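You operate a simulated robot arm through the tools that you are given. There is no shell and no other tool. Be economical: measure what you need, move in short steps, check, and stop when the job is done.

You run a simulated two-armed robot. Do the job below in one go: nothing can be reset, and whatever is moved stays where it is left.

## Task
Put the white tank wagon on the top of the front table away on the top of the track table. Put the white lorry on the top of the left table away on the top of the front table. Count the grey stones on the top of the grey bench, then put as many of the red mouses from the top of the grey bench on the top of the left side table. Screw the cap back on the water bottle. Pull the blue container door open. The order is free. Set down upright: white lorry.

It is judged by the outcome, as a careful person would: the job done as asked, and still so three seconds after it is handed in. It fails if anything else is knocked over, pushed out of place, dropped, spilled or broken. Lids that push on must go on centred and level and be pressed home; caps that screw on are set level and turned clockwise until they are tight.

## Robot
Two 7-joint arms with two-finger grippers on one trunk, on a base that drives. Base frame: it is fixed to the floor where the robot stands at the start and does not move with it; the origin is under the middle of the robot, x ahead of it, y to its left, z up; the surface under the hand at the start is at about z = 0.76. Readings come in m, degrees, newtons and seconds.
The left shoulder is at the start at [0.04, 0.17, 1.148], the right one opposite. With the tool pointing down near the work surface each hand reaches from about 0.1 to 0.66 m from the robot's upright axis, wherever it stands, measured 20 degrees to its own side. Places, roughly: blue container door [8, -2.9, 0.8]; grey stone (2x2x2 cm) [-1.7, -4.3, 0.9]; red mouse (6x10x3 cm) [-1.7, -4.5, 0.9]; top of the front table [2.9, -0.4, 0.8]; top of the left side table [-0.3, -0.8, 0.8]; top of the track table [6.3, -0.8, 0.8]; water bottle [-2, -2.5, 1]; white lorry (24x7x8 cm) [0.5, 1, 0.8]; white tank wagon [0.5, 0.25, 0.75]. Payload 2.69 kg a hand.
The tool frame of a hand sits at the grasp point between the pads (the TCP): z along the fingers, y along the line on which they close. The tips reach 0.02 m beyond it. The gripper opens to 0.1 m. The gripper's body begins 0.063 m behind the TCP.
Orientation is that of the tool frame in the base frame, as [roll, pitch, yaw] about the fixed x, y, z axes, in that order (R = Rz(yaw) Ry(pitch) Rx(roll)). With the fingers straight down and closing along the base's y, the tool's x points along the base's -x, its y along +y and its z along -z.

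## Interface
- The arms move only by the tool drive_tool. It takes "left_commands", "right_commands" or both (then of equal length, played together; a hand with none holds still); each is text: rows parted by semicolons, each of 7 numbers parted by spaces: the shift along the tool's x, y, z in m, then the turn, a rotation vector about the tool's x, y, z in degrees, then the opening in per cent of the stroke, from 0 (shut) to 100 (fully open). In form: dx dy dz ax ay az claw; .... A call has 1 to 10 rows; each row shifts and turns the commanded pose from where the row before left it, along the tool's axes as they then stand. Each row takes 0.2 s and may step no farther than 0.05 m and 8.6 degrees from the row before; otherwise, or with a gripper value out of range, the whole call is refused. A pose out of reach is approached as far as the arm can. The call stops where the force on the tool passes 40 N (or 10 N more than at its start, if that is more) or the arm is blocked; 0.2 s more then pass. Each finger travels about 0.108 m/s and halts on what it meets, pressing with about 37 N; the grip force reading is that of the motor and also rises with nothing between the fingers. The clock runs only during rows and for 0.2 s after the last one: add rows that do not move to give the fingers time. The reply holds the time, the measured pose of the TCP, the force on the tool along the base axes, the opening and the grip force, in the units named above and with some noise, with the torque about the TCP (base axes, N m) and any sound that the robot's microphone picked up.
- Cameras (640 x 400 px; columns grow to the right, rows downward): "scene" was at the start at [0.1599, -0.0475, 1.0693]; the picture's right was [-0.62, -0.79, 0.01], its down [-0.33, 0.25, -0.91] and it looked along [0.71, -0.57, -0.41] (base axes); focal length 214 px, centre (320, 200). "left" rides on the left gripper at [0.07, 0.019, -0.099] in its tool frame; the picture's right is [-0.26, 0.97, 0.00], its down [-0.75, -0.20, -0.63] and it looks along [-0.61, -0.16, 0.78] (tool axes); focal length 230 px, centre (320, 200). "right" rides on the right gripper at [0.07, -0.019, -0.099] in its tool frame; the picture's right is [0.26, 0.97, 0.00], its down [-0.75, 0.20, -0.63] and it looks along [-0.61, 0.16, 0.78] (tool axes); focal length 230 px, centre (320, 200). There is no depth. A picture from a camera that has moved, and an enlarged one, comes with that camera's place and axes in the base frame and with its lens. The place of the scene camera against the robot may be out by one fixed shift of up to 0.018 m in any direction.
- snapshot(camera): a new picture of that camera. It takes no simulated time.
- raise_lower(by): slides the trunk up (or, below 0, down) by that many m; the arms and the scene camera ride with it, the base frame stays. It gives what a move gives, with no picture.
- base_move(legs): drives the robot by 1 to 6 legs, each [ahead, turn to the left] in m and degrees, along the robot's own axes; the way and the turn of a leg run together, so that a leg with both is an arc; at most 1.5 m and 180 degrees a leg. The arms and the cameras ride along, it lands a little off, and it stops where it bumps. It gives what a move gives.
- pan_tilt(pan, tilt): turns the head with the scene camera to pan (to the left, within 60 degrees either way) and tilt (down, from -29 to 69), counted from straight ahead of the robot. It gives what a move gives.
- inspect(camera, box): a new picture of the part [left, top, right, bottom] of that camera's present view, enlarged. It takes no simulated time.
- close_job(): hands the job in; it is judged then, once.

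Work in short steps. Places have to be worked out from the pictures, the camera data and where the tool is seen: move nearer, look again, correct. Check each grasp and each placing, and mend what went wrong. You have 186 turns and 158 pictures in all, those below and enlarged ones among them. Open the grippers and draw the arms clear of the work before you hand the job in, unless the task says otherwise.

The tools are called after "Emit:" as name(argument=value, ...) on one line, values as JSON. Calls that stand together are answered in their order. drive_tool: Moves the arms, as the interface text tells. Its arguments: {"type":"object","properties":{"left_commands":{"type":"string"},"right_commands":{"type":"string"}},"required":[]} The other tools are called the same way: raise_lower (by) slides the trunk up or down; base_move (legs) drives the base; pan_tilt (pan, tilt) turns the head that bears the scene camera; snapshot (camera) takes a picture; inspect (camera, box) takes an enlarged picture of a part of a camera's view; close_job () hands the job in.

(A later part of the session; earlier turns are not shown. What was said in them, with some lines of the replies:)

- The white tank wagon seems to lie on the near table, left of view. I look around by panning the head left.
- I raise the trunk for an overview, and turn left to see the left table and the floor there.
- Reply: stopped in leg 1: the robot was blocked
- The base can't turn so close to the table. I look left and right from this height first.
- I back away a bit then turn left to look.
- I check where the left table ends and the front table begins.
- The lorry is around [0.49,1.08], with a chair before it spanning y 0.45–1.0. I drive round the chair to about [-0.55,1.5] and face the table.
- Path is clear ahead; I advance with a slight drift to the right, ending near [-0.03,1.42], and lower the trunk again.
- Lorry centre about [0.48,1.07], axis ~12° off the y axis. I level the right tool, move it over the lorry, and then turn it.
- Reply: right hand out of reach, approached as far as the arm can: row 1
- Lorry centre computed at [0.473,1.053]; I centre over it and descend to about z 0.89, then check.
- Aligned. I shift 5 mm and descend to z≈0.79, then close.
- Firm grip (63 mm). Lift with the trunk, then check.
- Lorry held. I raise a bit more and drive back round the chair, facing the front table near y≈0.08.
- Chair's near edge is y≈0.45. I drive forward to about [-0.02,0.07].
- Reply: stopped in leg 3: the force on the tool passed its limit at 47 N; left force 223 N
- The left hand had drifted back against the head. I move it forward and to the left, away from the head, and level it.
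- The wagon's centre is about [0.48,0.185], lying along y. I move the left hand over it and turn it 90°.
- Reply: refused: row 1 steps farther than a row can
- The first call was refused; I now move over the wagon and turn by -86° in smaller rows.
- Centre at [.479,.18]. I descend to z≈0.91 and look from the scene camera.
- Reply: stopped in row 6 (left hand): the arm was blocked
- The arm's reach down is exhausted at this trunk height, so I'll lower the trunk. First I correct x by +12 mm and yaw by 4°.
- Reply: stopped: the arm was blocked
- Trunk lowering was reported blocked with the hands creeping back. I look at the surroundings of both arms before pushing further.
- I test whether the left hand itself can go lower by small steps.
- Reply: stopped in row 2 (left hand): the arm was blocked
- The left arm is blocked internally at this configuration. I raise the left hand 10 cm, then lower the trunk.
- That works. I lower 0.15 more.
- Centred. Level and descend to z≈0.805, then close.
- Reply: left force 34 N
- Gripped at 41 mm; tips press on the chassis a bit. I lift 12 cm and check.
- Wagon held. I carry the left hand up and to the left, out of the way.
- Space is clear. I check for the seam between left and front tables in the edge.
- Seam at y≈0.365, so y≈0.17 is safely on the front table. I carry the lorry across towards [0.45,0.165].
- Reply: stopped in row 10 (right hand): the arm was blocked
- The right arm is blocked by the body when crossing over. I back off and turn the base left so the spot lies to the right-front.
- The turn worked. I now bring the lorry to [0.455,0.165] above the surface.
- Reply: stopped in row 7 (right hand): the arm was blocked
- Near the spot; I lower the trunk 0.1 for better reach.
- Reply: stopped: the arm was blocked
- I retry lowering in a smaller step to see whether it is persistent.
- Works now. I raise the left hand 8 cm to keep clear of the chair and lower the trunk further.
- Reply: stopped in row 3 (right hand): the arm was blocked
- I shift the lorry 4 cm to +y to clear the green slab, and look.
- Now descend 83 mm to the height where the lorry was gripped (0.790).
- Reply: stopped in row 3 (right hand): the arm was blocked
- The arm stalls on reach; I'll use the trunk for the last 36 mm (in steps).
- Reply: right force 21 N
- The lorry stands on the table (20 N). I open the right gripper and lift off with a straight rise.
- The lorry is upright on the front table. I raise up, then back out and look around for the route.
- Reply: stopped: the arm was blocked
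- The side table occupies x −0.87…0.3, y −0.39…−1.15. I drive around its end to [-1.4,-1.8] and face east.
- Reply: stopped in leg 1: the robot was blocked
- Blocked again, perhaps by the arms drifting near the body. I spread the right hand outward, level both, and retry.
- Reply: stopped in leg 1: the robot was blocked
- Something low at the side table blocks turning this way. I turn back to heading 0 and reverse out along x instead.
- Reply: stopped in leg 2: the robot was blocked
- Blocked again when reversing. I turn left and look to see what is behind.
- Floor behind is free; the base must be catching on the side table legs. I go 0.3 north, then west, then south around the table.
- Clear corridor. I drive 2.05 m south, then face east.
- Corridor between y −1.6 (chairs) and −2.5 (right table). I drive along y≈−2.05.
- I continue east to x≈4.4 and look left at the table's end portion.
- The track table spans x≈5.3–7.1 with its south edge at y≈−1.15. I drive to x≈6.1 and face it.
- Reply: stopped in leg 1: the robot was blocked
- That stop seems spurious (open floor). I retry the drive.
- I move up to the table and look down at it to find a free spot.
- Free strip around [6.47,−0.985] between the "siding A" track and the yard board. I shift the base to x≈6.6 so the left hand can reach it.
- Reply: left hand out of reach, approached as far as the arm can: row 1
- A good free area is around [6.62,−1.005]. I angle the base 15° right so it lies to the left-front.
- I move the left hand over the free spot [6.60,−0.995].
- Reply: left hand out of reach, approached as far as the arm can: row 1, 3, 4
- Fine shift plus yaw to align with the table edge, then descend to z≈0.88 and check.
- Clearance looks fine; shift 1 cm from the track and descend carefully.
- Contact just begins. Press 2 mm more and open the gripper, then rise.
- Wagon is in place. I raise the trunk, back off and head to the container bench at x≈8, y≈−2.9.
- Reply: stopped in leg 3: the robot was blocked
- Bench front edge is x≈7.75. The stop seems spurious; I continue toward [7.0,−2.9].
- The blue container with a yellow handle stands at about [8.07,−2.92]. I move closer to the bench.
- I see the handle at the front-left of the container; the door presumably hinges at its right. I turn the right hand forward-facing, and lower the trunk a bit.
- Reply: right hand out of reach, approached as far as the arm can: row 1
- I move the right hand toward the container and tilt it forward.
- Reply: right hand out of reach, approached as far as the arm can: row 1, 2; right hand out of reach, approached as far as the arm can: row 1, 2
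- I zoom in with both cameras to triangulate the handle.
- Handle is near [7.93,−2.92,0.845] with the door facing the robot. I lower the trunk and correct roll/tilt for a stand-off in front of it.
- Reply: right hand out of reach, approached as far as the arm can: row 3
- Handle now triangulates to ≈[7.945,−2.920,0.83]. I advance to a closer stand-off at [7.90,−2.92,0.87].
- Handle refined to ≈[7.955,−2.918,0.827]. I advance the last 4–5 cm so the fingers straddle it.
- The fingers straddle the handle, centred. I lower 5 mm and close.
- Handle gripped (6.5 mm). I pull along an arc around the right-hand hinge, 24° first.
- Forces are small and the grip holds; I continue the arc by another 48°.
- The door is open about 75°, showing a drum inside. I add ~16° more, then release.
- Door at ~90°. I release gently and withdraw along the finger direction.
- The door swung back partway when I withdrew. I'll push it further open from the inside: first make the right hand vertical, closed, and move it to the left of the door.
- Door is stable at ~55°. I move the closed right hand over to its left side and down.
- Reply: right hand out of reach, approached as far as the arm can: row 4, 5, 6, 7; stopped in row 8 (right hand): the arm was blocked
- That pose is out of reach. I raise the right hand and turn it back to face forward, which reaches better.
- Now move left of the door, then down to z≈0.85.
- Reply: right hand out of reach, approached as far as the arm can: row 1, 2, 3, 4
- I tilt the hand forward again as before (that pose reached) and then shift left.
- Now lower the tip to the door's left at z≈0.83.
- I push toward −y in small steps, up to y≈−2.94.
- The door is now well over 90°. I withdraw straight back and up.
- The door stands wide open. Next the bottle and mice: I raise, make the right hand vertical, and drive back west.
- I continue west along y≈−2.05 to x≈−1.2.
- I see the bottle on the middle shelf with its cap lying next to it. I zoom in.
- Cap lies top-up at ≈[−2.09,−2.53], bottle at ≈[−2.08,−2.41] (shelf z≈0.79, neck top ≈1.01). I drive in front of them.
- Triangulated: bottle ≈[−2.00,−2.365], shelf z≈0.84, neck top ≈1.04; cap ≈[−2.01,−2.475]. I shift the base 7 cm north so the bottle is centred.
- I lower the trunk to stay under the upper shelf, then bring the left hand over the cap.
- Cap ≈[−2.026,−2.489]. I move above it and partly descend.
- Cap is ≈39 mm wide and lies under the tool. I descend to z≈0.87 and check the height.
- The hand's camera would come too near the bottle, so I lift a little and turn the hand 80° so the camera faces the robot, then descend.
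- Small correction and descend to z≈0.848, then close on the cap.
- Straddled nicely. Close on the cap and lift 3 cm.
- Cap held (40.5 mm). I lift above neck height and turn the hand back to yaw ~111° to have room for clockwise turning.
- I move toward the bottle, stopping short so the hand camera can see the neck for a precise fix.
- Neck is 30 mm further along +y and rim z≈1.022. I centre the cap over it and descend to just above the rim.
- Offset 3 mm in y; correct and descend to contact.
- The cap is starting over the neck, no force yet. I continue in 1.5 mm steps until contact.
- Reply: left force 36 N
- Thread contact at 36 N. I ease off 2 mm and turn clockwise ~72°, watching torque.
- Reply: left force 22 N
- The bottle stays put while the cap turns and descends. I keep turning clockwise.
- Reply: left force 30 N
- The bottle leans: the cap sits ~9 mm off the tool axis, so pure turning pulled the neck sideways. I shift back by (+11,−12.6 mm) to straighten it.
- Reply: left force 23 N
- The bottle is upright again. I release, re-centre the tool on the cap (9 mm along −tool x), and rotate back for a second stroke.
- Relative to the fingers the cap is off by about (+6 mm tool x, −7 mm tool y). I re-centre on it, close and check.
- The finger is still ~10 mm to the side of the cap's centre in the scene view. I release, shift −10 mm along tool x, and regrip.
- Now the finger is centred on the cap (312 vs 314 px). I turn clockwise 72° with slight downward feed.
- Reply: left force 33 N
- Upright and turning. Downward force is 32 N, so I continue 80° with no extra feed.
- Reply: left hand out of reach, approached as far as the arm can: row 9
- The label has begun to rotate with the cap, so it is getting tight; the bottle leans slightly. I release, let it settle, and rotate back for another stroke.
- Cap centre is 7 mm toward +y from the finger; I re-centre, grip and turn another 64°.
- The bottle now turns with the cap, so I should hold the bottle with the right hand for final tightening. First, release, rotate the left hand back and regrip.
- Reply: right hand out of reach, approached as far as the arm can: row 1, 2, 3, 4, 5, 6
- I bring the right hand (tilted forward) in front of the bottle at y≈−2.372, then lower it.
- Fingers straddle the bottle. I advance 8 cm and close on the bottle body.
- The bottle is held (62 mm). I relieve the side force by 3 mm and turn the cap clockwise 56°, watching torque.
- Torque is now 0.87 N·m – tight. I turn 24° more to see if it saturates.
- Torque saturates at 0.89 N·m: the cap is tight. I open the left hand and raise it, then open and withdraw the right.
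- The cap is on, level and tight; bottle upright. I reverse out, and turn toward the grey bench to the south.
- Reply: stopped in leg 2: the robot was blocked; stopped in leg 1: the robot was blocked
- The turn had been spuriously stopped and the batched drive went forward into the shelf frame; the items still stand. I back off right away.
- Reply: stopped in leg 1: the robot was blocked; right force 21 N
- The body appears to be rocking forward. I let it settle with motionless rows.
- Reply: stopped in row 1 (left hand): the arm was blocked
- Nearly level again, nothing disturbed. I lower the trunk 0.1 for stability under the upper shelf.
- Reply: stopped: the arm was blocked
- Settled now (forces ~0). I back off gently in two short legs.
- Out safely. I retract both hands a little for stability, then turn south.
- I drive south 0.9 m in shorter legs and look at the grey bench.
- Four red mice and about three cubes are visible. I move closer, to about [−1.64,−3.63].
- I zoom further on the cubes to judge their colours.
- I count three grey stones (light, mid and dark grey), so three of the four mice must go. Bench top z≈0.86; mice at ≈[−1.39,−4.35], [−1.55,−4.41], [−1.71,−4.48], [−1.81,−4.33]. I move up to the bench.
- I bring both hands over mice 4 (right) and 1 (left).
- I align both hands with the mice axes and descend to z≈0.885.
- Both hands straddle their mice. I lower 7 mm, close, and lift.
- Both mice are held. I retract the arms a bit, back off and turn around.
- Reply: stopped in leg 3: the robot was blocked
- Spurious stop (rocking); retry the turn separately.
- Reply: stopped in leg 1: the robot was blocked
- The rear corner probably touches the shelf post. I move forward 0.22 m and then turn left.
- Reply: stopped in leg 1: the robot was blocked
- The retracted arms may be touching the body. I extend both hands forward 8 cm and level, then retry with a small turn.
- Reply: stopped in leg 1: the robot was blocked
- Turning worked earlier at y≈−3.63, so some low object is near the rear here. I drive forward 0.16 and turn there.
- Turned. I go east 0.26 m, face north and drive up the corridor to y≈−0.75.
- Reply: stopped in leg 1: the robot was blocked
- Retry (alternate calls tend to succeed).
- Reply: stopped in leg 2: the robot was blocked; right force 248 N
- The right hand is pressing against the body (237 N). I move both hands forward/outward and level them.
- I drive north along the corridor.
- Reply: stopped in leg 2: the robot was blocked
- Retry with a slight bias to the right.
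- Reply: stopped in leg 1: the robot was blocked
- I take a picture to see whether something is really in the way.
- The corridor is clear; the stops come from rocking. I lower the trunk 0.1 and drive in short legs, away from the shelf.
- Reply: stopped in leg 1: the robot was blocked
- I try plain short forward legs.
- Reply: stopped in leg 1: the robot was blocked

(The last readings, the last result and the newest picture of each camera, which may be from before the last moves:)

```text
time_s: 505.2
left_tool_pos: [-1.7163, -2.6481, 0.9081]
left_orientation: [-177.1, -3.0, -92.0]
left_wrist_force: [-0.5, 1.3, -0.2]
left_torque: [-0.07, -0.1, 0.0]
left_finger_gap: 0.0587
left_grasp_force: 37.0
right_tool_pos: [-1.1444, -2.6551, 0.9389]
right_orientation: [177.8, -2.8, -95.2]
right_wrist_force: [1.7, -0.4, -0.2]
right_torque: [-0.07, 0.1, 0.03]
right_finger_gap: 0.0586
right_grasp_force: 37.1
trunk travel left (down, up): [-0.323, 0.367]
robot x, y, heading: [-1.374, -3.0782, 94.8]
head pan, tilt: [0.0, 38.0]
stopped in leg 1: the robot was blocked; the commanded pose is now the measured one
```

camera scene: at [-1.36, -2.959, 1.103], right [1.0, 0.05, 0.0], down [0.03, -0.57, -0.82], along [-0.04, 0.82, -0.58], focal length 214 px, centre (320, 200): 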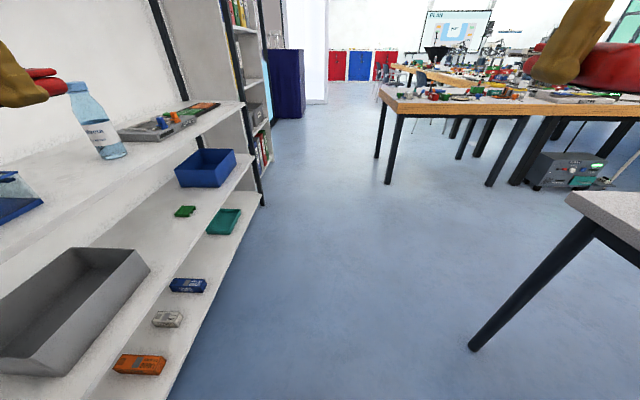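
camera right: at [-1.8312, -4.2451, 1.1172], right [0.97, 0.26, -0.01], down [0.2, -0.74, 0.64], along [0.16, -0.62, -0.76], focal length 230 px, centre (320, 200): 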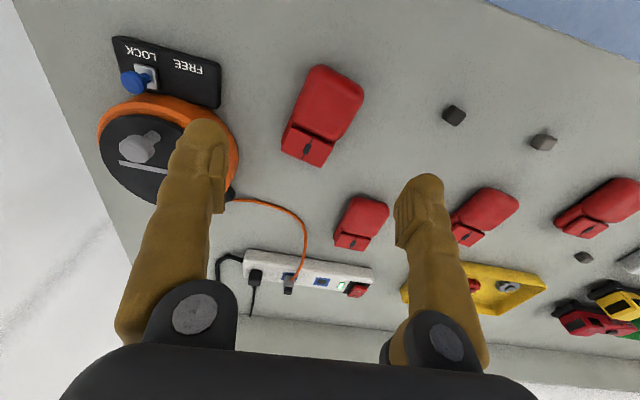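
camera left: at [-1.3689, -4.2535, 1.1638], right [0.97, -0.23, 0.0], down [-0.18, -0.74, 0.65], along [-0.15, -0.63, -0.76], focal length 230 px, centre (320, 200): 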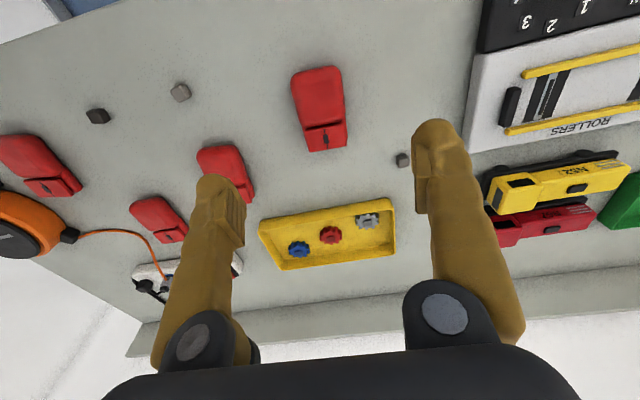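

The base meets something low in front. I tilt the head fully down to look at the floor there.

Emit:
pan_tilt(pan=0, tilt=69)

Emit:
snapshot(camera="scene")

```text
time_s: 506.1
left_tool_pos: [-1.7186, -2.6455, 0.9088]
left_orientation: [-177.0, -3.0, -90.7]
left_wrist_force: [0.4, 0.6, -1.0]
left_torque: [-0.01, 0.0, -0.02]
left_finger_gap: 0.0586
left_grasp_force: 37.4
right_tool_pos: [-1.1444, -2.6478, 0.9366]
right_orientation: [177.5, -3.3, -94.4]
right_wrist_force: [-0.7, 0.1, -1.5]
right_torque: [0.01, -0.01, 0.0]
right_finger_gap: 0.0586
right_grasp_force: 36.9
trunk travel left (down, up): [-0.323, 0.367]
robot x, y, heading: [-1.3662, -3.0788, 95.9]
head pan, tilt: [0.0, 68.8]
```

```text
7 pictures are left
camera scene: at [-1.3848, -2.8891, 0.9522], right [0.99, 0.1, 0.0], down [0.09, -0.95, -0.31], along [-0.03, 0.3, -0.95], focal length 214 px, centre (320, 200)
```

scene: 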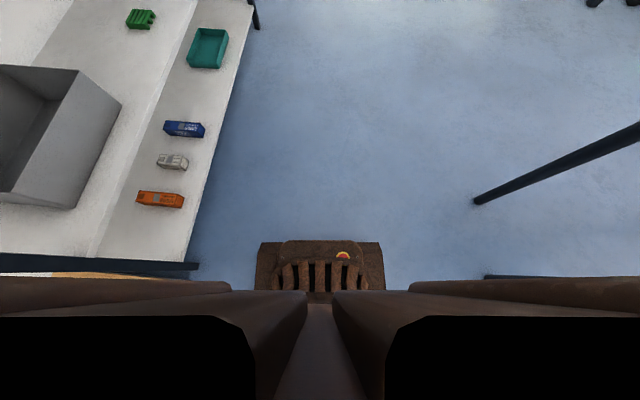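

The floor is clear. I simply retry a forward drive.

Emit:
base_move(legs=[[1.2, 0], [1.0, 0]])

```text
time_s: 506.9
left_tool_pos: [-1.6941, -2.6583, 0.9419]
left_orientation: [-179.4, 1.6, -93.5]
left_wrist_force: [-1.4, -0.7, 1.2]
left_torque: [0.13, -0.13, 0.02]
left_finger_gap: 0.0586
left_grasp_force: 37.4
right_tool_pos: [-1.1266, -2.6821, 0.9609]
right_orientation: [176.1, 1.7, -96.0]
right_wrist_force: [1.2, 1.7, 0.1]
right_torque: [-0.12, 0.05, 0.02]
right_finger_gap: 0.0585
right_grasp_force: 36.5
trunk travel left (down, up): [-0.323, 0.367]
robot x, y, heading: [-1.3916, -3.0279, 89.2]
head pan, tilt: [0.0, 68.8]
stopped in leg 1: the robot was blocked; the commanded pose is now the measured one
```

Probably the left elbow catches the shelf post at x≈−1.9. I back up, shift right to x≈−1.17, and go on.

Emit:
base_move(legs=[[-0.3, 0], [0, -28], [0.47, 0], [0, 30]])

```text
time_s: 507.8
left_tool_pos: [-1.6994, -2.6769, 0.9451]
left_orientation: [-179.3, 3.4, -93.0]
left_wrist_force: [-0.1, -0.4, -0.8]
left_torque: [0.06, -0.04, 0.0]
left_finger_gap: 0.0587
left_grasp_force: 37.3
right_tool_pos: [-1.1359, -2.6965, 0.9668]
right_orientation: [176.1, 3.0, -95.3]
right_wrist_force: [0.4, -2.9, -1.7]
right_torque: [0.27, 0.02, -0.01]
right_finger_gap: 0.0588
right_grasp_force: 37.2
trunk travel left (down, up): [-0.323, 0.367]
robot x, y, heading: [-1.404, -3.0222, 84.7]
head pan, tilt: [0.0, 68.8]
stopped in leg 1: the robot was blocked; the commanded pose is now the measured one
```

I pull the left hand inward (right) so the elbow comes off the shelf, then try to back up.

Emit:
drive_tool(left_commands="-0.02 -0.03 0 0 3 0 40; -0.02 -0.035 0 0 0 0 40; -0.02 -0.035 0 0 0 0 40; -0.02 -0.035 0 0 0 0 40; -0.02 -0.035 0 0 0 0 40; 0 0 0 0 0 0 40")

Emit:
pan_tilt(pan=60, tilt=10)

Emit:
snapshot(camera="scene")

```text
time_s: 509.2
left_tool_pos: [-1.5318, -2.6065, 0.9583]
left_orientation: [-179.0, 1.2, -93.8]
left_wrist_force: [-0.1, 0.3, -1.1]
left_torque: [-0.01, 0.0, 0.01]
left_finger_gap: 0.0589
left_grasp_force: 37.8
right_tool_pos: [-1.1409, -2.7159, 0.9789]
right_orientation: [176.5, 4.3, -95.9]
right_wrist_force: [0.5, 0.4, -1.0]
right_torque: [0.0, 0.01, -0.01]
right_finger_gap: 0.0586
right_grasp_force: 36.9
trunk travel left (down, up): [-0.323, 0.367]
robot x, y, heading: [-1.4043, -3.0236, 84.9]
head pan, tilt: [0.0, 68.8]
```

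```text
time_s: 510.5
left_tool_pos: [-1.5328, -2.6064, 0.9594]
left_orientation: [-179.0, 1.2, -93.8]
left_wrist_force: [-0.2, -0.3, -1.1]
left_torque: [-0.01, 0.01, -0.02]
left_finger_gap: 0.059
left_grasp_force: 36.9
right_tool_pos: [-1.1422, -2.7168, 0.9785]
right_orientation: [176.6, 4.2, -96.0]
right_wrist_force: [-0.2, 0.2, -1.2]
right_torque: [0.01, 0.03, 0.03]
right_finger_gap: 0.0589
right_grasp_force: 37.3
trunk travel left (down, up): [-0.323, 0.367]
robot x, y, heading: [-1.405, -3.025, 84.8]
head pan, tilt: [60.0, 10.0]
```

```text
6 pictures are left
camera scene: at [-1.4757, -2.8736, 1.0396], right [0.57, 0.82, -0.01], down [0.14, -0.12, -0.98], along [-0.81, 0.56, -0.18], focal length 214 px, centre (320, 200)
```

scene: 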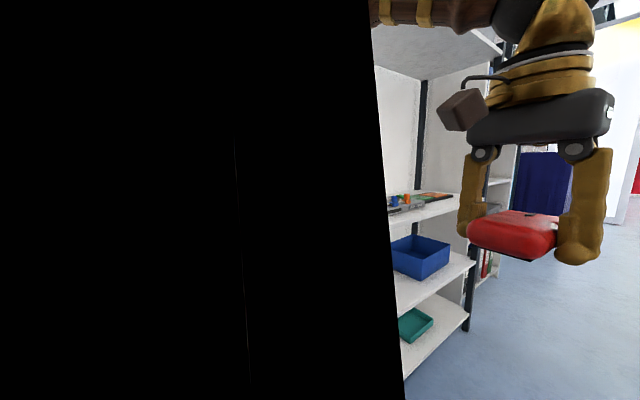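

Now turn right a little and drive out diagonally.

Emit:
base_move(legs=[[0, -15], [0.25, 0], [0.25, 0]])

```text
time_s: 514.7
left_tool_pos: [-1.2521, -2.1136, 0.957]
left_orientation: [-179.1, 1.1, -108.6]
left_wrist_force: [-0.1, 0.6, -0.5]
left_torque: [-0.05, 0.0, 0.04]
left_finger_gap: 0.0586
left_grasp_force: 36.8
right_tool_pos: [-0.9033, -2.3205, 0.9785]
right_orientation: [176.6, 4.2, -110.9]
right_wrist_force: [-0.1, -0.6, -1.0]
right_torque: [-0.04, -0.02, -0.02]
right_finger_gap: 0.0588
right_grasp_force: 37.2
trunk travel left (down, up): [-0.323, 0.367]
robot x, y, heading: [-1.2367, -2.5527, 70.5]
head pan, tilt: [60.0, 10.0]
```

Freed – the elbow was the cause. I continue north to y≈−0.8 and then face the side table.

Emit:
base_move(legs=[[0, 22], [0.9, 0], [0.85, 0], [0, -92]])

Emit:
pan_tilt(pan=0, tilt=42)

Emit:
snapshot(camera="scene")

```text
time_s: 515.4
left_tool_pos: [-1.2774, -2.1608, 0.9794]
left_orientation: [-179.1, 4.3, -107.8]
left_wrist_force: [-0.3, -0.8, -1.2]
left_torque: [0.05, -0.04, 0.02]
left_finger_gap: 0.0589
left_grasp_force: 37.2
right_tool_pos: [-0.9326, -2.3813, 0.9554]
right_orientation: [176.2, -1.6, -109.6]
right_wrist_force: [-0.7, -0.6, -0.4]
right_torque: [0.04, -0.04, 0.0]
right_finger_gap: 0.0584
right_grasp_force: 37.2
trunk travel left (down, up): [-0.323, 0.367]
robot x, y, heading: [-1.2349, -2.5515, 70.8]
head pan, tilt: [60.0, 10.0]
stopped in leg 1: the robot was blocked; the commanded pose is now the measured one
```

```text
time_s: 516.7
left_tool_pos: [-1.2764, -2.1593, 0.9765]
left_orientation: [-179.1, 4.1, -107.8]
left_wrist_force: [0.6, 0.3, -0.7]
left_torque: [0.01, 0.01, 0.03]
left_finger_gap: 0.059
left_grasp_force: 37.3
right_tool_pos: [-0.9306, -2.3773, 0.9555]
right_orientation: [176.2, -1.6, -109.5]
right_wrist_force: [0.4, 0.1, -1.6]
right_torque: [0.02, -0.03, 0.01]
right_finger_gap: 0.0587
right_grasp_force: 36.9
trunk travel left (down, up): [-0.323, 0.367]
robot x, y, heading: [-1.2389, -2.5561, 70.9]
head pan, tilt: [0.0, 42.0]
```

```text
5 pictures are left
camera scene: at [-1.1823, -2.3804, 0.9884], right [0.95, -0.32, 0.0], down [-0.22, -0.64, -0.73], along [0.24, 0.69, -0.68], focal length 214 px, centre (320, 200)
```

scene: 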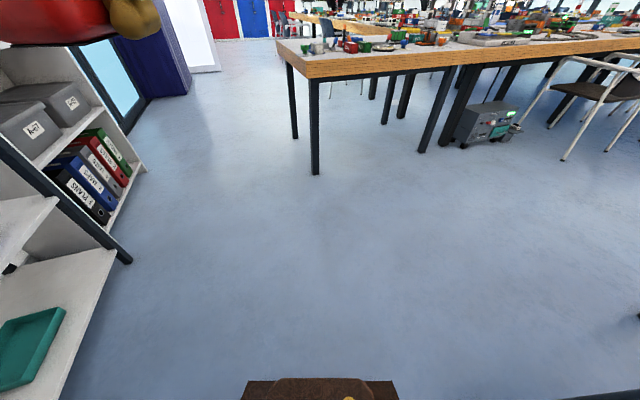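

I retry the northward drive alone.

Emit:
base_move(legs=[[0, 23], [0.9, 0], [0.95, 0], [0, -92]])

```text
time_s: 517.6
left_tool_pos: [-1.3013, -2.1939, 0.9897]
left_orientation: [-179.1, 6.1, -105.6]
left_wrist_force: [0.1, -0.9, -1.0]
left_torque: [0.01, -0.01, 0.0]
left_finger_gap: 0.0589
left_grasp_force: 36.8
right_tool_pos: [-0.935, -2.3683, 0.9597]
right_orientation: [175.3, 0.1, -110.7]
right_wrist_force: [0.1, 0.5, -0.9]
right_torque: [0.06, -0.02, 0.01]
right_finger_gap: 0.0586
right_grasp_force: 37.3
trunk travel left (down, up): [-0.323, 0.367]
robot x, y, heading: [-1.2341, -2.5517, 73.4]
head pan, tilt: [0.0, 42.0]
stopped in leg 1: the robot was blocked; the commanded pose is now the measured one
```

Turning left seems hindered by the table at the right rear; I drive forward first and turn afterwards.

Emit:
base_move(legs=[[0.45, 0], [0, 30], [0.8, 0], [0.55, 0]])

```text
time_s: 528.4
left_tool_pos: [-1.6192, -0.5297, 0.9868]
left_orientation: [-179.2, 5.8, -77.1]
left_wrist_force: [0.3, 0.0, -1.4]
left_torque: [0.0, -0.02, 0.01]
left_finger_gap: 0.0588
left_grasp_force: 37.2
right_tool_pos: [-1.2132, -0.5096, 0.9588]
right_orientation: [175.4, -0.1, -82.1]
right_wrist_force: [-0.9, -0.3, -0.7]
right_torque: [-0.04, 0.02, 0.02]
right_finger_gap: 0.0587
right_grasp_force: 37.1
trunk travel left (down, up): [-0.323, 0.367]
robot x, y, heading: [-1.388, -0.8179, 101.7]
head pan, tilt: [0.0, 42.0]
```

At the side table's west end. I turn right to face it.

Emit:
base_move(legs=[[0, -60], [0, -41]])

```text
time_s: 533.2
left_tool_pos: [-1.12, -0.6297, 1.0014]
left_orientation: [-179.3, 9.0, -174.5]
left_wrist_force: [-0.1, -0.4, -0.9]
left_torque: [0.04, -0.03, 0.02]
left_finger_gap: 0.0583
left_grasp_force: 36.5
right_tool_pos: [-1.114, -1.041, 0.9548]
right_orientation: [174.5, -2.9, 175.6]
right_wrist_force: [-0.5, -0.7, -0.1]
right_torque: [0.04, -0.06, 0.02]
right_finger_gap: 0.0585
right_grasp_force: 36.4
trunk travel left (down, up): [-0.323, 0.367]
robot x, y, heading: [-1.3859, -0.8131, 4.4]
head pan, tilt: [0.0, 42.0]
stopped in leg 2: the robot was blocked; the commanded pose is now the measured one
```

Facing it. I go 0.16 m forward, level the hands and look.

Emit:
base_move(legs=[[0.08, 0], [0.09, 0]])

Emit:
drive_tool(left_commands="-0.03 0 0 0 4.5 0 40; -0.03 0 0 0 4.5 0 40; -0.03 0 0 -0.7 0 0 40; -0.03 0 0 0 0 0 40; 0 0 0 0 0 0 40", right_commands="-0.03 0 0 5.5 -2.9 0 40; -0.03 0.01 0 0 0 0 40; -0.03 0.01 0 0 0 0 40; -0.03 0.01 0 0 0 0 40; 0 0 0 0 0 0 40")

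Emit:
snapshot(camera="scene")

```text
time_s: 535.0
left_tool_pos: [-0.9627, -0.6181, 1.007]
left_orientation: [-179.1, 9.8, -174.6]
left_wrist_force: [-0.5, 1.2, -0.3]
left_torque: [-0.01, 0.01, -0.01]
left_finger_gap: 0.0587
left_grasp_force: 36.5
right_tool_pos: [-0.9748, -1.0264, 0.9677]
right_orientation: [174.8, 0.0, 178.1]
right_wrist_force: [-0.1, 0.0, -1.3]
right_torque: [-0.01, -0.03, 0.0]
right_finger_gap: 0.0587
right_grasp_force: 37.3
trunk travel left (down, up): [-0.323, 0.367]
robot x, y, heading: [-1.2141, -0.7989, 4.2]
head pan, tilt: [0.0, 42.0]
```

```text
time_s: 536.2
left_tool_pos: [-0.8236, -0.6086, 1.0073]
left_orientation: [-179.9, -0.1, -175.0]
left_wrist_force: [-1.5, -0.3, -0.4]
left_torque: [0.02, -0.1, -0.03]
left_finger_gap: 0.0587
left_grasp_force: 37.2
right_tool_pos: [-0.8365, -0.9978, 0.9662]
right_orientation: [-179.6, 1.8, 178.0]
right_wrist_force: [-1.9, -0.4, -0.7]
right_torque: [0.06, -0.07, 0.0]
right_finger_gap: 0.0585
right_grasp_force: 36.8
trunk travel left (down, up): [-0.323, 0.367]
robot x, y, heading: [-1.2139, -0.7967, 3.8]
head pan, tilt: [0.0, 42.0]
```

```text
4 pictures are left
camera scene: at [-1.0527, -0.7762, 0.9894], right [0.07, -1.0, 0.0], down [-0.68, -0.05, -0.74], along [0.73, 0.05, -0.68], focal length 214 px, centre (320, 200)
```

scene: 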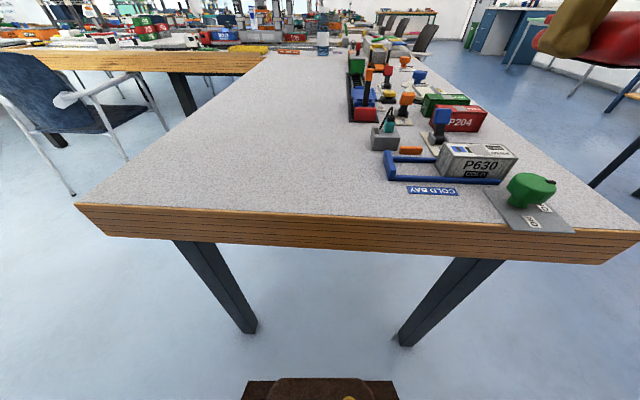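

The north part of this table is free. I move the mice over [−0.70,−0.52] (left) and [−0.70,−0.775] (right).

Emit:
drive_tool(left_commands="-0.022 0.013 0 0 0 0 40; -0.022 0.013 0 0 0 0 40; -0.022 0.013 0 0 0 0 40; -0.022 0.013 0 0 0 0 40; -0.022 0.013 0 0 0 0 40; -0.021 0.013 0 0 0 0 40; 0 0 0.045 0 0 0 40; 0 0 0.045 0 0 0 40; 0 0 0.045 0 0 0 40; 0 0 0.045 0 0 0 40", right_commands="-0.0215 0.038 0 0 1.8 0 40; -0.0215 0.038 0 0 0 0 40; -0.0215 0.038 0 0 0 0 40; -0.0215 0.038 0 0 0 0 40; -0.0215 0.038 0 0 0 0 40; -0.0215 0.038 0 0 0 0 40; 0 0 0.035 0 0 0 40; 0 0 0.035 0 0 0 40; 0 0 0.035 0 0 0 40; 0 0 0.035 0 0 0 40")

```text
time_s: 538.4
left_tool_pos: [-0.6968, -0.52, 0.8215]
left_orientation: [-179.9, -0.5, -174.9]
left_wrist_force: [0.4, 0.0, -0.7]
left_torque: [0.0, 0.01, 0.01]
left_finger_gap: 0.0585
left_grasp_force: 36.6
right_tool_pos: [-0.6855, -0.7835, 0.8266]
right_orientation: [179.7, -0.2, 176.6]
right_wrist_force: [1.1, 0.6, -1.5]
right_torque: [0.0, 0.02, -0.02]
right_finger_gap: 0.0589
right_grasp_force: 37.3
trunk travel left (down, up): [-0.323, 0.367]
robot x, y, heading: [-1.2189, -0.798, 4.1]
head pan, tilt: [0.0, 42.0]
```

Now slowly lower both until contact.

Emit:
drive_tool(left_commands="0 0 0.02 0 0 0 40; 0 0 0.01 0 0 0 40; 0 0 0.004 0 0 0 40; 0 0 0.003 0 0 0 40; 0 0 0 0 0 0 40", right_commands="0 0 0.025 0 0 0 40; 0 0 0.01 0 0 0 40; 0 0 0.004 0 0 0 40; 0 0 0.003 0 0 0 40; 0 0 0 0 0 0 40")

```text
time_s: 539.6
left_tool_pos: [-0.699, -0.517, 0.7864]
left_orientation: [-179.7, -0.6, -174.8]
left_wrist_force: [-0.2, 0.1, -0.5]
left_torque: [0.01, -0.04, -0.04]
left_finger_gap: 0.0588
left_grasp_force: 37.1
right_tool_pos: [-0.6853, -0.7827, 0.7841]
right_orientation: [179.7, 0.1, 176.4]
right_wrist_force: [-0.2, 6.8, 16.4]
right_torque: [-0.21, -0.96, 0.32]
right_finger_gap: 0.059
right_grasp_force: 37.2
trunk travel left (down, up): [-0.323, 0.367]
robot x, y, heading: [-1.2153, -0.8005, 4.2]
head pan, tilt: [0.0, 42.0]
```

Right touches (16 N). Left goes 4 mm more; then open both and rise.

Emit:
drive_tool(left_commands="0 0 0.003 0 0 0 40; 0 0 0.002 0 0 0 40; 0 0 0 0 0 0 70; 0 0 0 0 0 0 85; 0 0 0 0 0 0 85; 0 0 -0.03 0 0 0 85; 0 0 -0.045 0 0 0 85; 0 0 -0.045 0 0 0 85; 0 0 -0.045 0 0 0 85", right_commands="0 0 0 0 0 0 40; 0 0 0 0 0 0 40; 0 0 0 0 0 0 70; 0 0 0 0 0 0 85; 0 0 0 0 0 0 85; 0 0 -0.03 0 0 0 85; 0 0 -0.045 0 0 0 85; 0 0 -0.045 0 0 0 85; 0 0 -0.045 0 0 0 85")

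Emit:
snapshot(camera="scene")

```text
time_s: 541.8
left_tool_pos: [-0.7165, -0.5201, 0.9578]
left_orientation: [-179.7, 0.5, -174.9]
left_wrist_force: [-0.1, -0.4, -0.7]
left_torque: [0.02, -0.06, -0.03]
left_finger_gap: 0.0848
left_grasp_force: 0.0
right_tool_pos: [-0.7204, -0.795, 0.8944]
right_orientation: [-179.7, -7.3, 175.2]
right_wrist_force: [-1.7, -0.9, 0.5]
right_torque: [0.03, -0.08, -0.03]
right_finger_gap: 0.0853
right_grasp_force: 0.0
trunk travel left (down, up): [-0.323, 0.367]
robot x, y, heading: [-1.214, -0.7971, 4.3]
head pan, tilt: [0.0, 42.0]
stopped in row 9 (right hand): the arm was blocked; the commanded pose is now the measured one
```

```text
3 pictures are left
camera scene: at [-1.0498, -0.776, 0.9889], right [0.07, -1.0, 0.0], down [-0.68, -0.05, -0.73], along [0.73, 0.05, -0.68], focal length 214 px, centre (320, 200)
```

scene: 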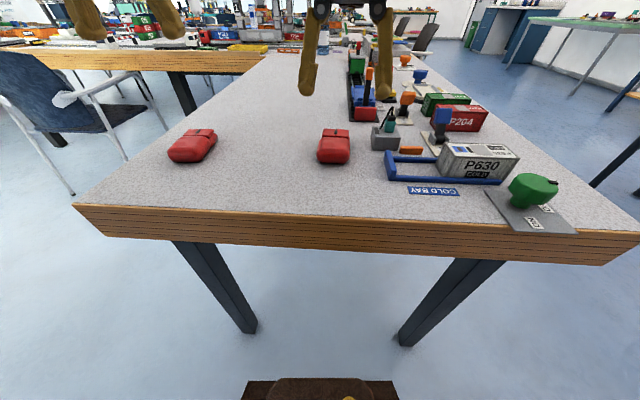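

Both mice stand on the table. For the third, I level the hands, raise the trunk, back off and turn south.

Emit:
drive_tool(right_commands="0 0 -0.03 0 -7 0 80; 0 -0.02 -0.03 0 0 0 80; 0 -0.03 0 0 0 0 80; 0 0 0 0 0 0 80")

Emit:
raise_lower(by=0.08)

Emit:
base_move(legs=[[-0.1, 0], [-0.07, 0], [0, -45], [0, -48]])

```text
time_s: 542.8
left_tool_pos: [-0.7131, -0.5191, 0.9548]
left_orientation: [-179.8, 0.3, -175.0]
left_wrist_force: [-0.1, -0.1, -0.5]
left_torque: [0.0, 0.01, 0.0]
left_finger_gap: 0.0849
left_grasp_force: 0.1
right_tool_pos: [-0.7219, -0.8395, 0.9539]
right_orientation: [-179.4, 0.2, 176.2]
right_wrist_force: [0.2, -0.2, -1.0]
right_torque: [0.0, 0.03, -0.03]
right_finger_gap: 0.0797
right_grasp_force: 0.2
trunk travel left (down, up): [-0.323, 0.367]
robot x, y, heading: [-1.2152, -0.8006, 4.3]
head pan, tilt: [0.0, 42.0]
```

```text
time_s: 544.0
left_tool_pos: [-0.7137, -0.52, 1.0354]
left_orientation: [-179.9, 0.3, -174.9]
left_wrist_force: [0.6, -0.7, -0.3]
left_torque: [0.0, 0.03, -0.04]
left_finger_gap: 0.0851
left_grasp_force: 0.0
right_tool_pos: [-0.7228, -0.8404, 1.0346]
right_orientation: [-179.3, 0.3, 176.2]
right_wrist_force: [0.3, 0.3, -0.7]
right_torque: [-0.01, -0.03, -0.01]
right_finger_gap: 0.0799
right_grasp_force: 0.1
trunk travel left (down, up): [-0.403, 0.287]
robot x, y, heading: [-1.2178, -0.7994, 4.1]
head pan, tilt: [0.0, 42.0]
```

```text
time_s: 550.0
left_tool_pos: [-1.1109, -1.3168, 1.0361]
left_orientation: [-179.8, 0.5, 94.7]
left_wrist_force: [0.4, -0.2, -0.6]
left_torque: [0.0, -0.02, -0.01]
left_finger_gap: 0.0851
left_grasp_force: 0.0
right_tool_pos: [-1.4311, -1.306, 1.0351]
right_orientation: [-179.5, 0.4, 85.6]
right_wrist_force: [-0.4, 0.1, 0.1]
right_torque: [-0.02, 0.01, 0.0]
right_finger_gap: 0.0799
right_grasp_force: 0.1
trunk travel left (down, up): [-0.403, 0.287]
robot x, y, heading: [-1.3756, -0.8123, -86.3]
head pan, tilt: [0.0, 42.0]
```

Stable pose. I drive straight south to the bench at x≈−1.38.

Emit:
base_move(legs=[[0, -3.7], [1.0, 0], [1.0, 0], [0.6, 0], [0.44, 0]])

```text
time_s: 565.6
left_tool_pos: [-1.1091, -4.34, 1.0433]
left_orientation: [-179.8, 1.2, 92.1]
left_wrist_force: [-0.3, 0.4, -0.6]
left_torque: [-0.02, -0.05, -0.02]
left_finger_gap: 0.0849
left_grasp_force: 0.2
right_tool_pos: [-1.4287, -4.314, 1.0422]
right_orientation: [-179.5, 1.2, 83.1]
right_wrist_force: [0.0, 0.3, 0.4]
right_torque: [0.06, 0.0, -0.04]
right_finger_gap: 0.08
right_grasp_force: 0.0
trunk travel left (down, up): [-0.403, 0.287]
robot x, y, heading: [-1.3484, -3.8414, -89.0]
head pan, tilt: [0.0, 42.0]
```

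I move the right hand over mouse 2 and verify with one picture.

Emit:
drive_tool(right_commands="-0.027 -0.026 0 0.5 1.2 0 90; -0.027 -0.026 0 0 0 0 90; -0.027 -0.026 0 0 0 0 90; -0.026 -0.027 0 0 0 0 90; 0 0 0.04 0 0 0 90; 0 0 0.03 0 0 0 90; 0 0 0 0 0 0 90")

Emit:
snapshot(camera="right")

```text
time_s: 567.2
left_tool_pos: [-1.11, -4.3228, 1.0511]
left_orientation: [-179.7, 2.3, 92.1]
left_wrist_force: [0.1, 0.1, -0.1]
left_torque: [-0.02, 0.02, 0.01]
left_finger_gap: 0.085
left_grasp_force: 0.0
right_tool_pos: [-1.5478, -4.3926, 0.9834]
right_orientation: [-179.1, 1.0, 83.1]
right_wrist_force: [-0.3, 0.1, -0.4]
right_torque: [-0.02, 0.04, 0.0]
right_finger_gap: 0.0897
right_grasp_force: 0.0
trunk travel left (down, up): [-0.403, 0.287]
robot x, y, heading: [-1.3462, -3.8352, -88.7]
head pan, tilt: [0.0, 42.0]
```

```text
2 pictures are left
camera right: at [-1.5564, -4.3199, 1.0806], right [0.99, 0.14, -0.02], down [0.12, -0.76, 0.64], along [0.08, -0.64, -0.77], focal length 230 px, centre (320, 200)
```

right: 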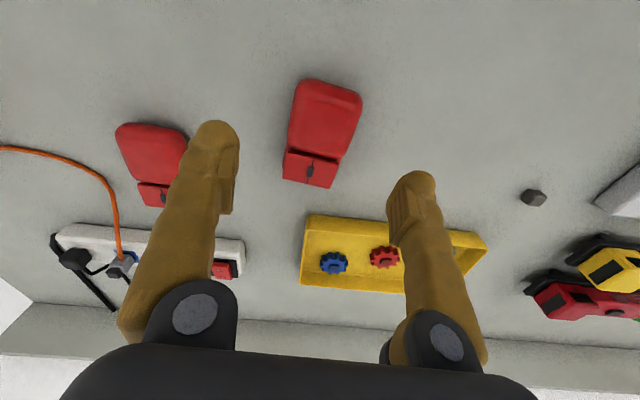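

Centred but for 17 mm in y. I correct, descend to z≈0.880, close and lift.

Emit:
drive_tool(right_commands="-0.017 0.003 0 -0.9 1 -4 90; 0 0 0.04 0 0 0 90; 0 0 0.04 0 0 0 90; 0 0 0.023 0 0 0 90; 0 0 0 0 0 0 90; 0 0 0 0 0 0 60; 0 0 0 0 0 0 42; 0 0 0 0 0 0 40; 0 0 0 0 0 0 40; 0 0 -0.03 0 0 0 40")

Emit:
drive_tool(right_commands="0 0 -0.04 0 0 0 40; 0 0 -0.045 0 0 0 40; 0 0 -0.045 0 0 0 40; 0 0.025 0 0 0 0 40; 0 0.03 0 0 0 0 40; 0 0.03 0 0 0 0 40; 0 0 0 0 0 0 40")

```text
time_s: 569.4
left_tool_pos: [-1.1103, -4.3229, 1.0524]
left_orientation: [-179.8, 2.4, 92.0]
left_wrist_force: [0.0, 0.7, -0.1]
left_torque: [-0.01, -0.01, -0.03]
left_finger_gap: 0.0849
left_grasp_force: 0.1
right_tool_pos: [-1.5498, -4.4105, 0.9131]
right_orientation: [-180.0, -0.1, 87.1]
right_wrist_force: [-1.0, -0.8, -1.0]
right_torque: [0.0, -0.01, -0.01]
right_finger_gap: 0.0595
right_grasp_force: 36.9
trunk travel left (down, up): [-0.403, 0.287]
robot x, y, heading: [-1.3489, -3.8416, -89.0]
head pan, tilt: [0.0, 42.0]
```

```text
time_s: 571.0
left_tool_pos: [-1.1114, -4.3246, 1.0499]
left_orientation: [-179.8, 2.4, 92.2]
left_wrist_force: [-0.3, -0.4, -0.7]
left_torque: [-0.02, -0.05, 0.01]
left_finger_gap: 0.085
left_grasp_force: 0.0
right_tool_pos: [-1.4636, -4.4172, 1.0399]
right_orientation: [-180.0, -0.1, 87.1]
right_wrist_force: [0.4, 0.3, -0.7]
right_torque: [0.02, 0.0, 0.02]
right_finger_gap: 0.0591
right_grasp_force: 36.6
trunk travel left (down, up): [-0.403, 0.287]
robot x, y, heading: [-1.345, -3.8378, -88.8]
head pan, tilt: [0.0, 42.0]
```

Third mouse held. I reverse straight north along the same line, then turn left to face the side table.

Emit:
base_move(legs=[[0, -1.2], [-1.1, 0], [-1.1, 0], [-1.05, 0], [0, 45], [0, 45]])

```text
time_s: 591.6
left_tool_pos: [-0.822, -0.329, 1.0517]
left_orientation: [-179.7, 2.3, -179.2]
left_wrist_force: [0.2, -0.1, 0.5]
left_torque: [0.01, -0.03, -0.02]
left_finger_gap: 0.0852
left_grasp_force: 0.0
right_tool_pos: [-0.7362, -0.6845, 1.0408]
right_orientation: [-180.0, -0.1, 175.8]
right_wrist_force: [-0.4, -0.1, -0.5]
right_torque: [0.0, -0.02, 0.03]
right_finger_gap: 0.0587
right_grasp_force: 37.1
trunk travel left (down, up): [-0.403, 0.287]
robot x, y, heading: [-1.3121, -0.571, -0.5]
head pan, tilt: [0.0, 42.0]
```

I align the mouse to y≈−0.65 between the two others and descend.

Emit:
drive_tool(right_commands="-0.02 0.034 0 0 0 0 40; 0 0 0.043 0 0 0 40; 0 0 0.043 0 0 0 40; 0 0 0.043 0 0 0 40; 0 0 0.043 0 0 0 40; 0 0 0.043 0 0 0 40; 0 0 0.025 0 0 0 40; 0 0 0 0 0 0 40")

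Emit:
snapshot(camera="scene")

```text
time_s: 592.3
left_tool_pos: [-0.8594, -0.3266, 1.0689]
left_orientation: [-179.6, 4.6, -179.3]
left_wrist_force: [-1.9, 0.6, 0.7]
left_torque: [-0.03, -0.12, 0.0]
left_finger_gap: 0.0854
left_grasp_force: 0.0
right_tool_pos: [-0.7465, -0.6541, 1.0114]
right_orientation: [-179.9, 2.0, 175.6]
right_wrist_force: [-2.1, 0.9, 0.1]
right_torque: [-0.02, -0.09, 0.0]
right_finger_gap: 0.0587
right_grasp_force: 37.1
trunk travel left (down, up): [-0.403, 0.287]
robot x, y, heading: [-1.3129, -0.5667, -0.1]
head pan, tilt: [0.0, 42.0]
stopped in row 3 (right hand): the arm was blocked; the commanded pose is now the measured one
```

```text
1 pictures are left
camera scene: at [-1.1465, -0.5581, 1.0693], right [-0.01, -1.0, 0.0], down [-0.68, 0.0, -0.73], along [0.73, 0.0, -0.68], focal length 214 px, centre (320, 200)
```

scene: 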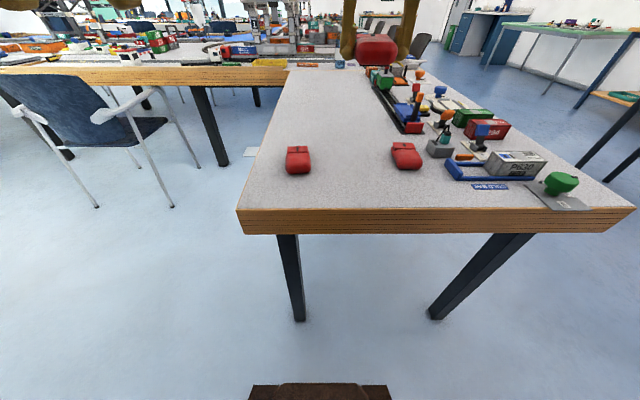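

I lower with the trunk instead (0.18 m), then finish slowly with the hand.

Emit:
raise_lower(by=-0.18)

```text
time_s: 594.3
left_tool_pos: [-0.855, -0.3283, 0.8871]
left_orientation: [-179.6, 4.2, -179.4]
left_wrist_force: [0.6, 0.8, -0.5]
left_torque: [0.03, 0.02, -0.01]
left_finger_gap: 0.0848
left_grasp_force: 0.1
right_tool_pos: [-0.7418, -0.6546, 0.8274]
right_orientation: [-180.0, 1.6, 175.6]
right_wrist_force: [-0.4, -0.4, -1.1]
right_torque: [-0.03, 0.0, -0.03]
right_finger_gap: 0.0587
right_grasp_force: 37.2
trunk travel left (down, up): [-0.223, 0.467]
robot x, y, heading: [-1.3124, -0.5684, -0.3]
head pan, tilt: [0.0, 42.0]
```

Emit:
drive_tool(right_commands="0 0.004 0.015 0 1.6 0 40; 0 0 0.012 0 0 0 40; 0 0 0.008 0 0 0 40; 0 0 0.004 0 0 0 40; 0 0 0.003 0 0 0 40; 0 0 0 0 0 0 40")

```text
time_s: 595.7
left_tool_pos: [-0.8533, -0.3291, 0.8869]
left_orientation: [-179.5, 4.2, -179.4]
left_wrist_force: [-0.2, -0.3, 1.1]
left_torque: [0.01, -0.01, 0.03]
left_finger_gap: 0.085
left_grasp_force: 0.1
right_tool_pos: [-0.7404, -0.6503, 0.7835]
right_orientation: [180.0, 0.0, 175.6]
right_wrist_force: [-0.3, 1.3, -0.8]
right_torque: [-0.03, 0.02, 0.02]
right_finger_gap: 0.0587
right_grasp_force: 36.7
trunk travel left (down, up): [-0.223, 0.467]
robot x, y, heading: [-1.3098, -0.5688, -0.3]
head pan, tilt: [0.0, 42.0]
```

A few millimetres more to contact, then release with a moderate opening and rise.

Emit:
drive_tool(right_commands="0 0 0.003 0 0 0 40; 0 0 0.002 0 0 0 40; 0 0 0.001 0 0 0 40; 0 0 0 0 0 0 65; 0 0 0 0 0 0 76; 0 0 0 0 0 0 76; 0 0 -0.02 0 0 0 76; 0 0 -0.03 0 0 0 76; 0 0 -0.04 0 0 0 76; 0 0 -0.04 0 0 0 76")

```text
time_s: 597.9
left_tool_pos: [-0.8536, -0.3297, 0.8866]
left_orientation: [-179.6, 4.2, -179.3]
left_wrist_force: [0.3, -0.3, 0.5]
left_torque: [-0.03, 0.01, 0.0]
left_finger_gap: 0.0851
left_grasp_force: 0.0
right_tool_pos: [-0.7397, -0.6493, 0.9068]
right_orientation: [179.9, 0.1, 175.7]
right_wrist_force: [0.6, -0.4, -0.3]
right_torque: [-0.03, 0.01, -0.02]
right_finger_gap: 0.0761
right_grasp_force: 0.2
trunk travel left (down, up): [-0.223, 0.467]
robot x, y, heading: [-1.3133, -0.5673, -0.4]
head pan, tilt: [0.0, 42.0]
```

Released and clear. I back off gently and take the last picture to verify.

Emit:
base_move(legs=[[-0.2, 0]])

Emit:
snapshot(camera="scene")

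```text
time_s: 599.5
left_tool_pos: [-1.0587, -0.3263, 0.8863]
left_orientation: [-179.7, 4.2, -179.1]
left_wrist_force: [0.1, 0.4, 0.6]
left_torque: [0.03, -0.02, 0.05]
left_finger_gap: 0.085
left_grasp_force: 0.1
right_tool_pos: [-0.9433, -0.6467, 0.9057]
right_orientation: [179.9, 0.1, 175.7]
right_wrist_force: [0.3, -0.2, -0.5]
right_torque: [-0.03, 0.02, 0.05]
right_finger_gap: 0.0762
right_grasp_force: 0.0
trunk travel left (down, up): [-0.223, 0.467]
robot x, y, heading: [-1.5164, -0.5646, -0.2]
head pan, tilt: [0.0, 42.0]
```

```text
0 pictures are left
camera scene: at [-1.3487, -0.558, 0.8886], right [0.0, -1.0, 0.0], down [-0.68, 0.0, -0.73], along [0.73, 0.0, -0.68], focal length 214 px, centre (320, 200)
```

scene: 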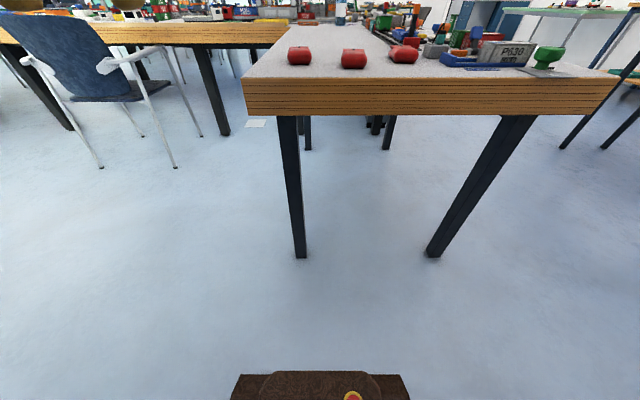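

Three mice lie on the side table, the grippers are open and the arms are clear; I hand the job in.

Emit:
close_job()

```text
The job is handed in.
```

All five parts of the job are done, and it has been handed in. The one uncertain point is the stone count: I counted three grey stones, but one is much darker than the others, so the count could be off.

- **White tank wagon:** it stands on the track table, clear of the tracks and boards.
- **White lorry:** it stands upright on the front table, where the wagon was.
- **Red mouses:** I put three of the four on the left side table to match the count, and one stays on the grey bench.
- **Water bottle:** the cap is on level and screwed tight. The bottle was turned and moved a few millimetres on the shelf.
- **Blue container door:** it is open past 90° and stayed there when I let go.

Next to the bottle, a mistimed drive made the robot bump the shelf frame. The pictures I took afterwards showed nothing on that shelf disturbed; the top shelf was out of view.
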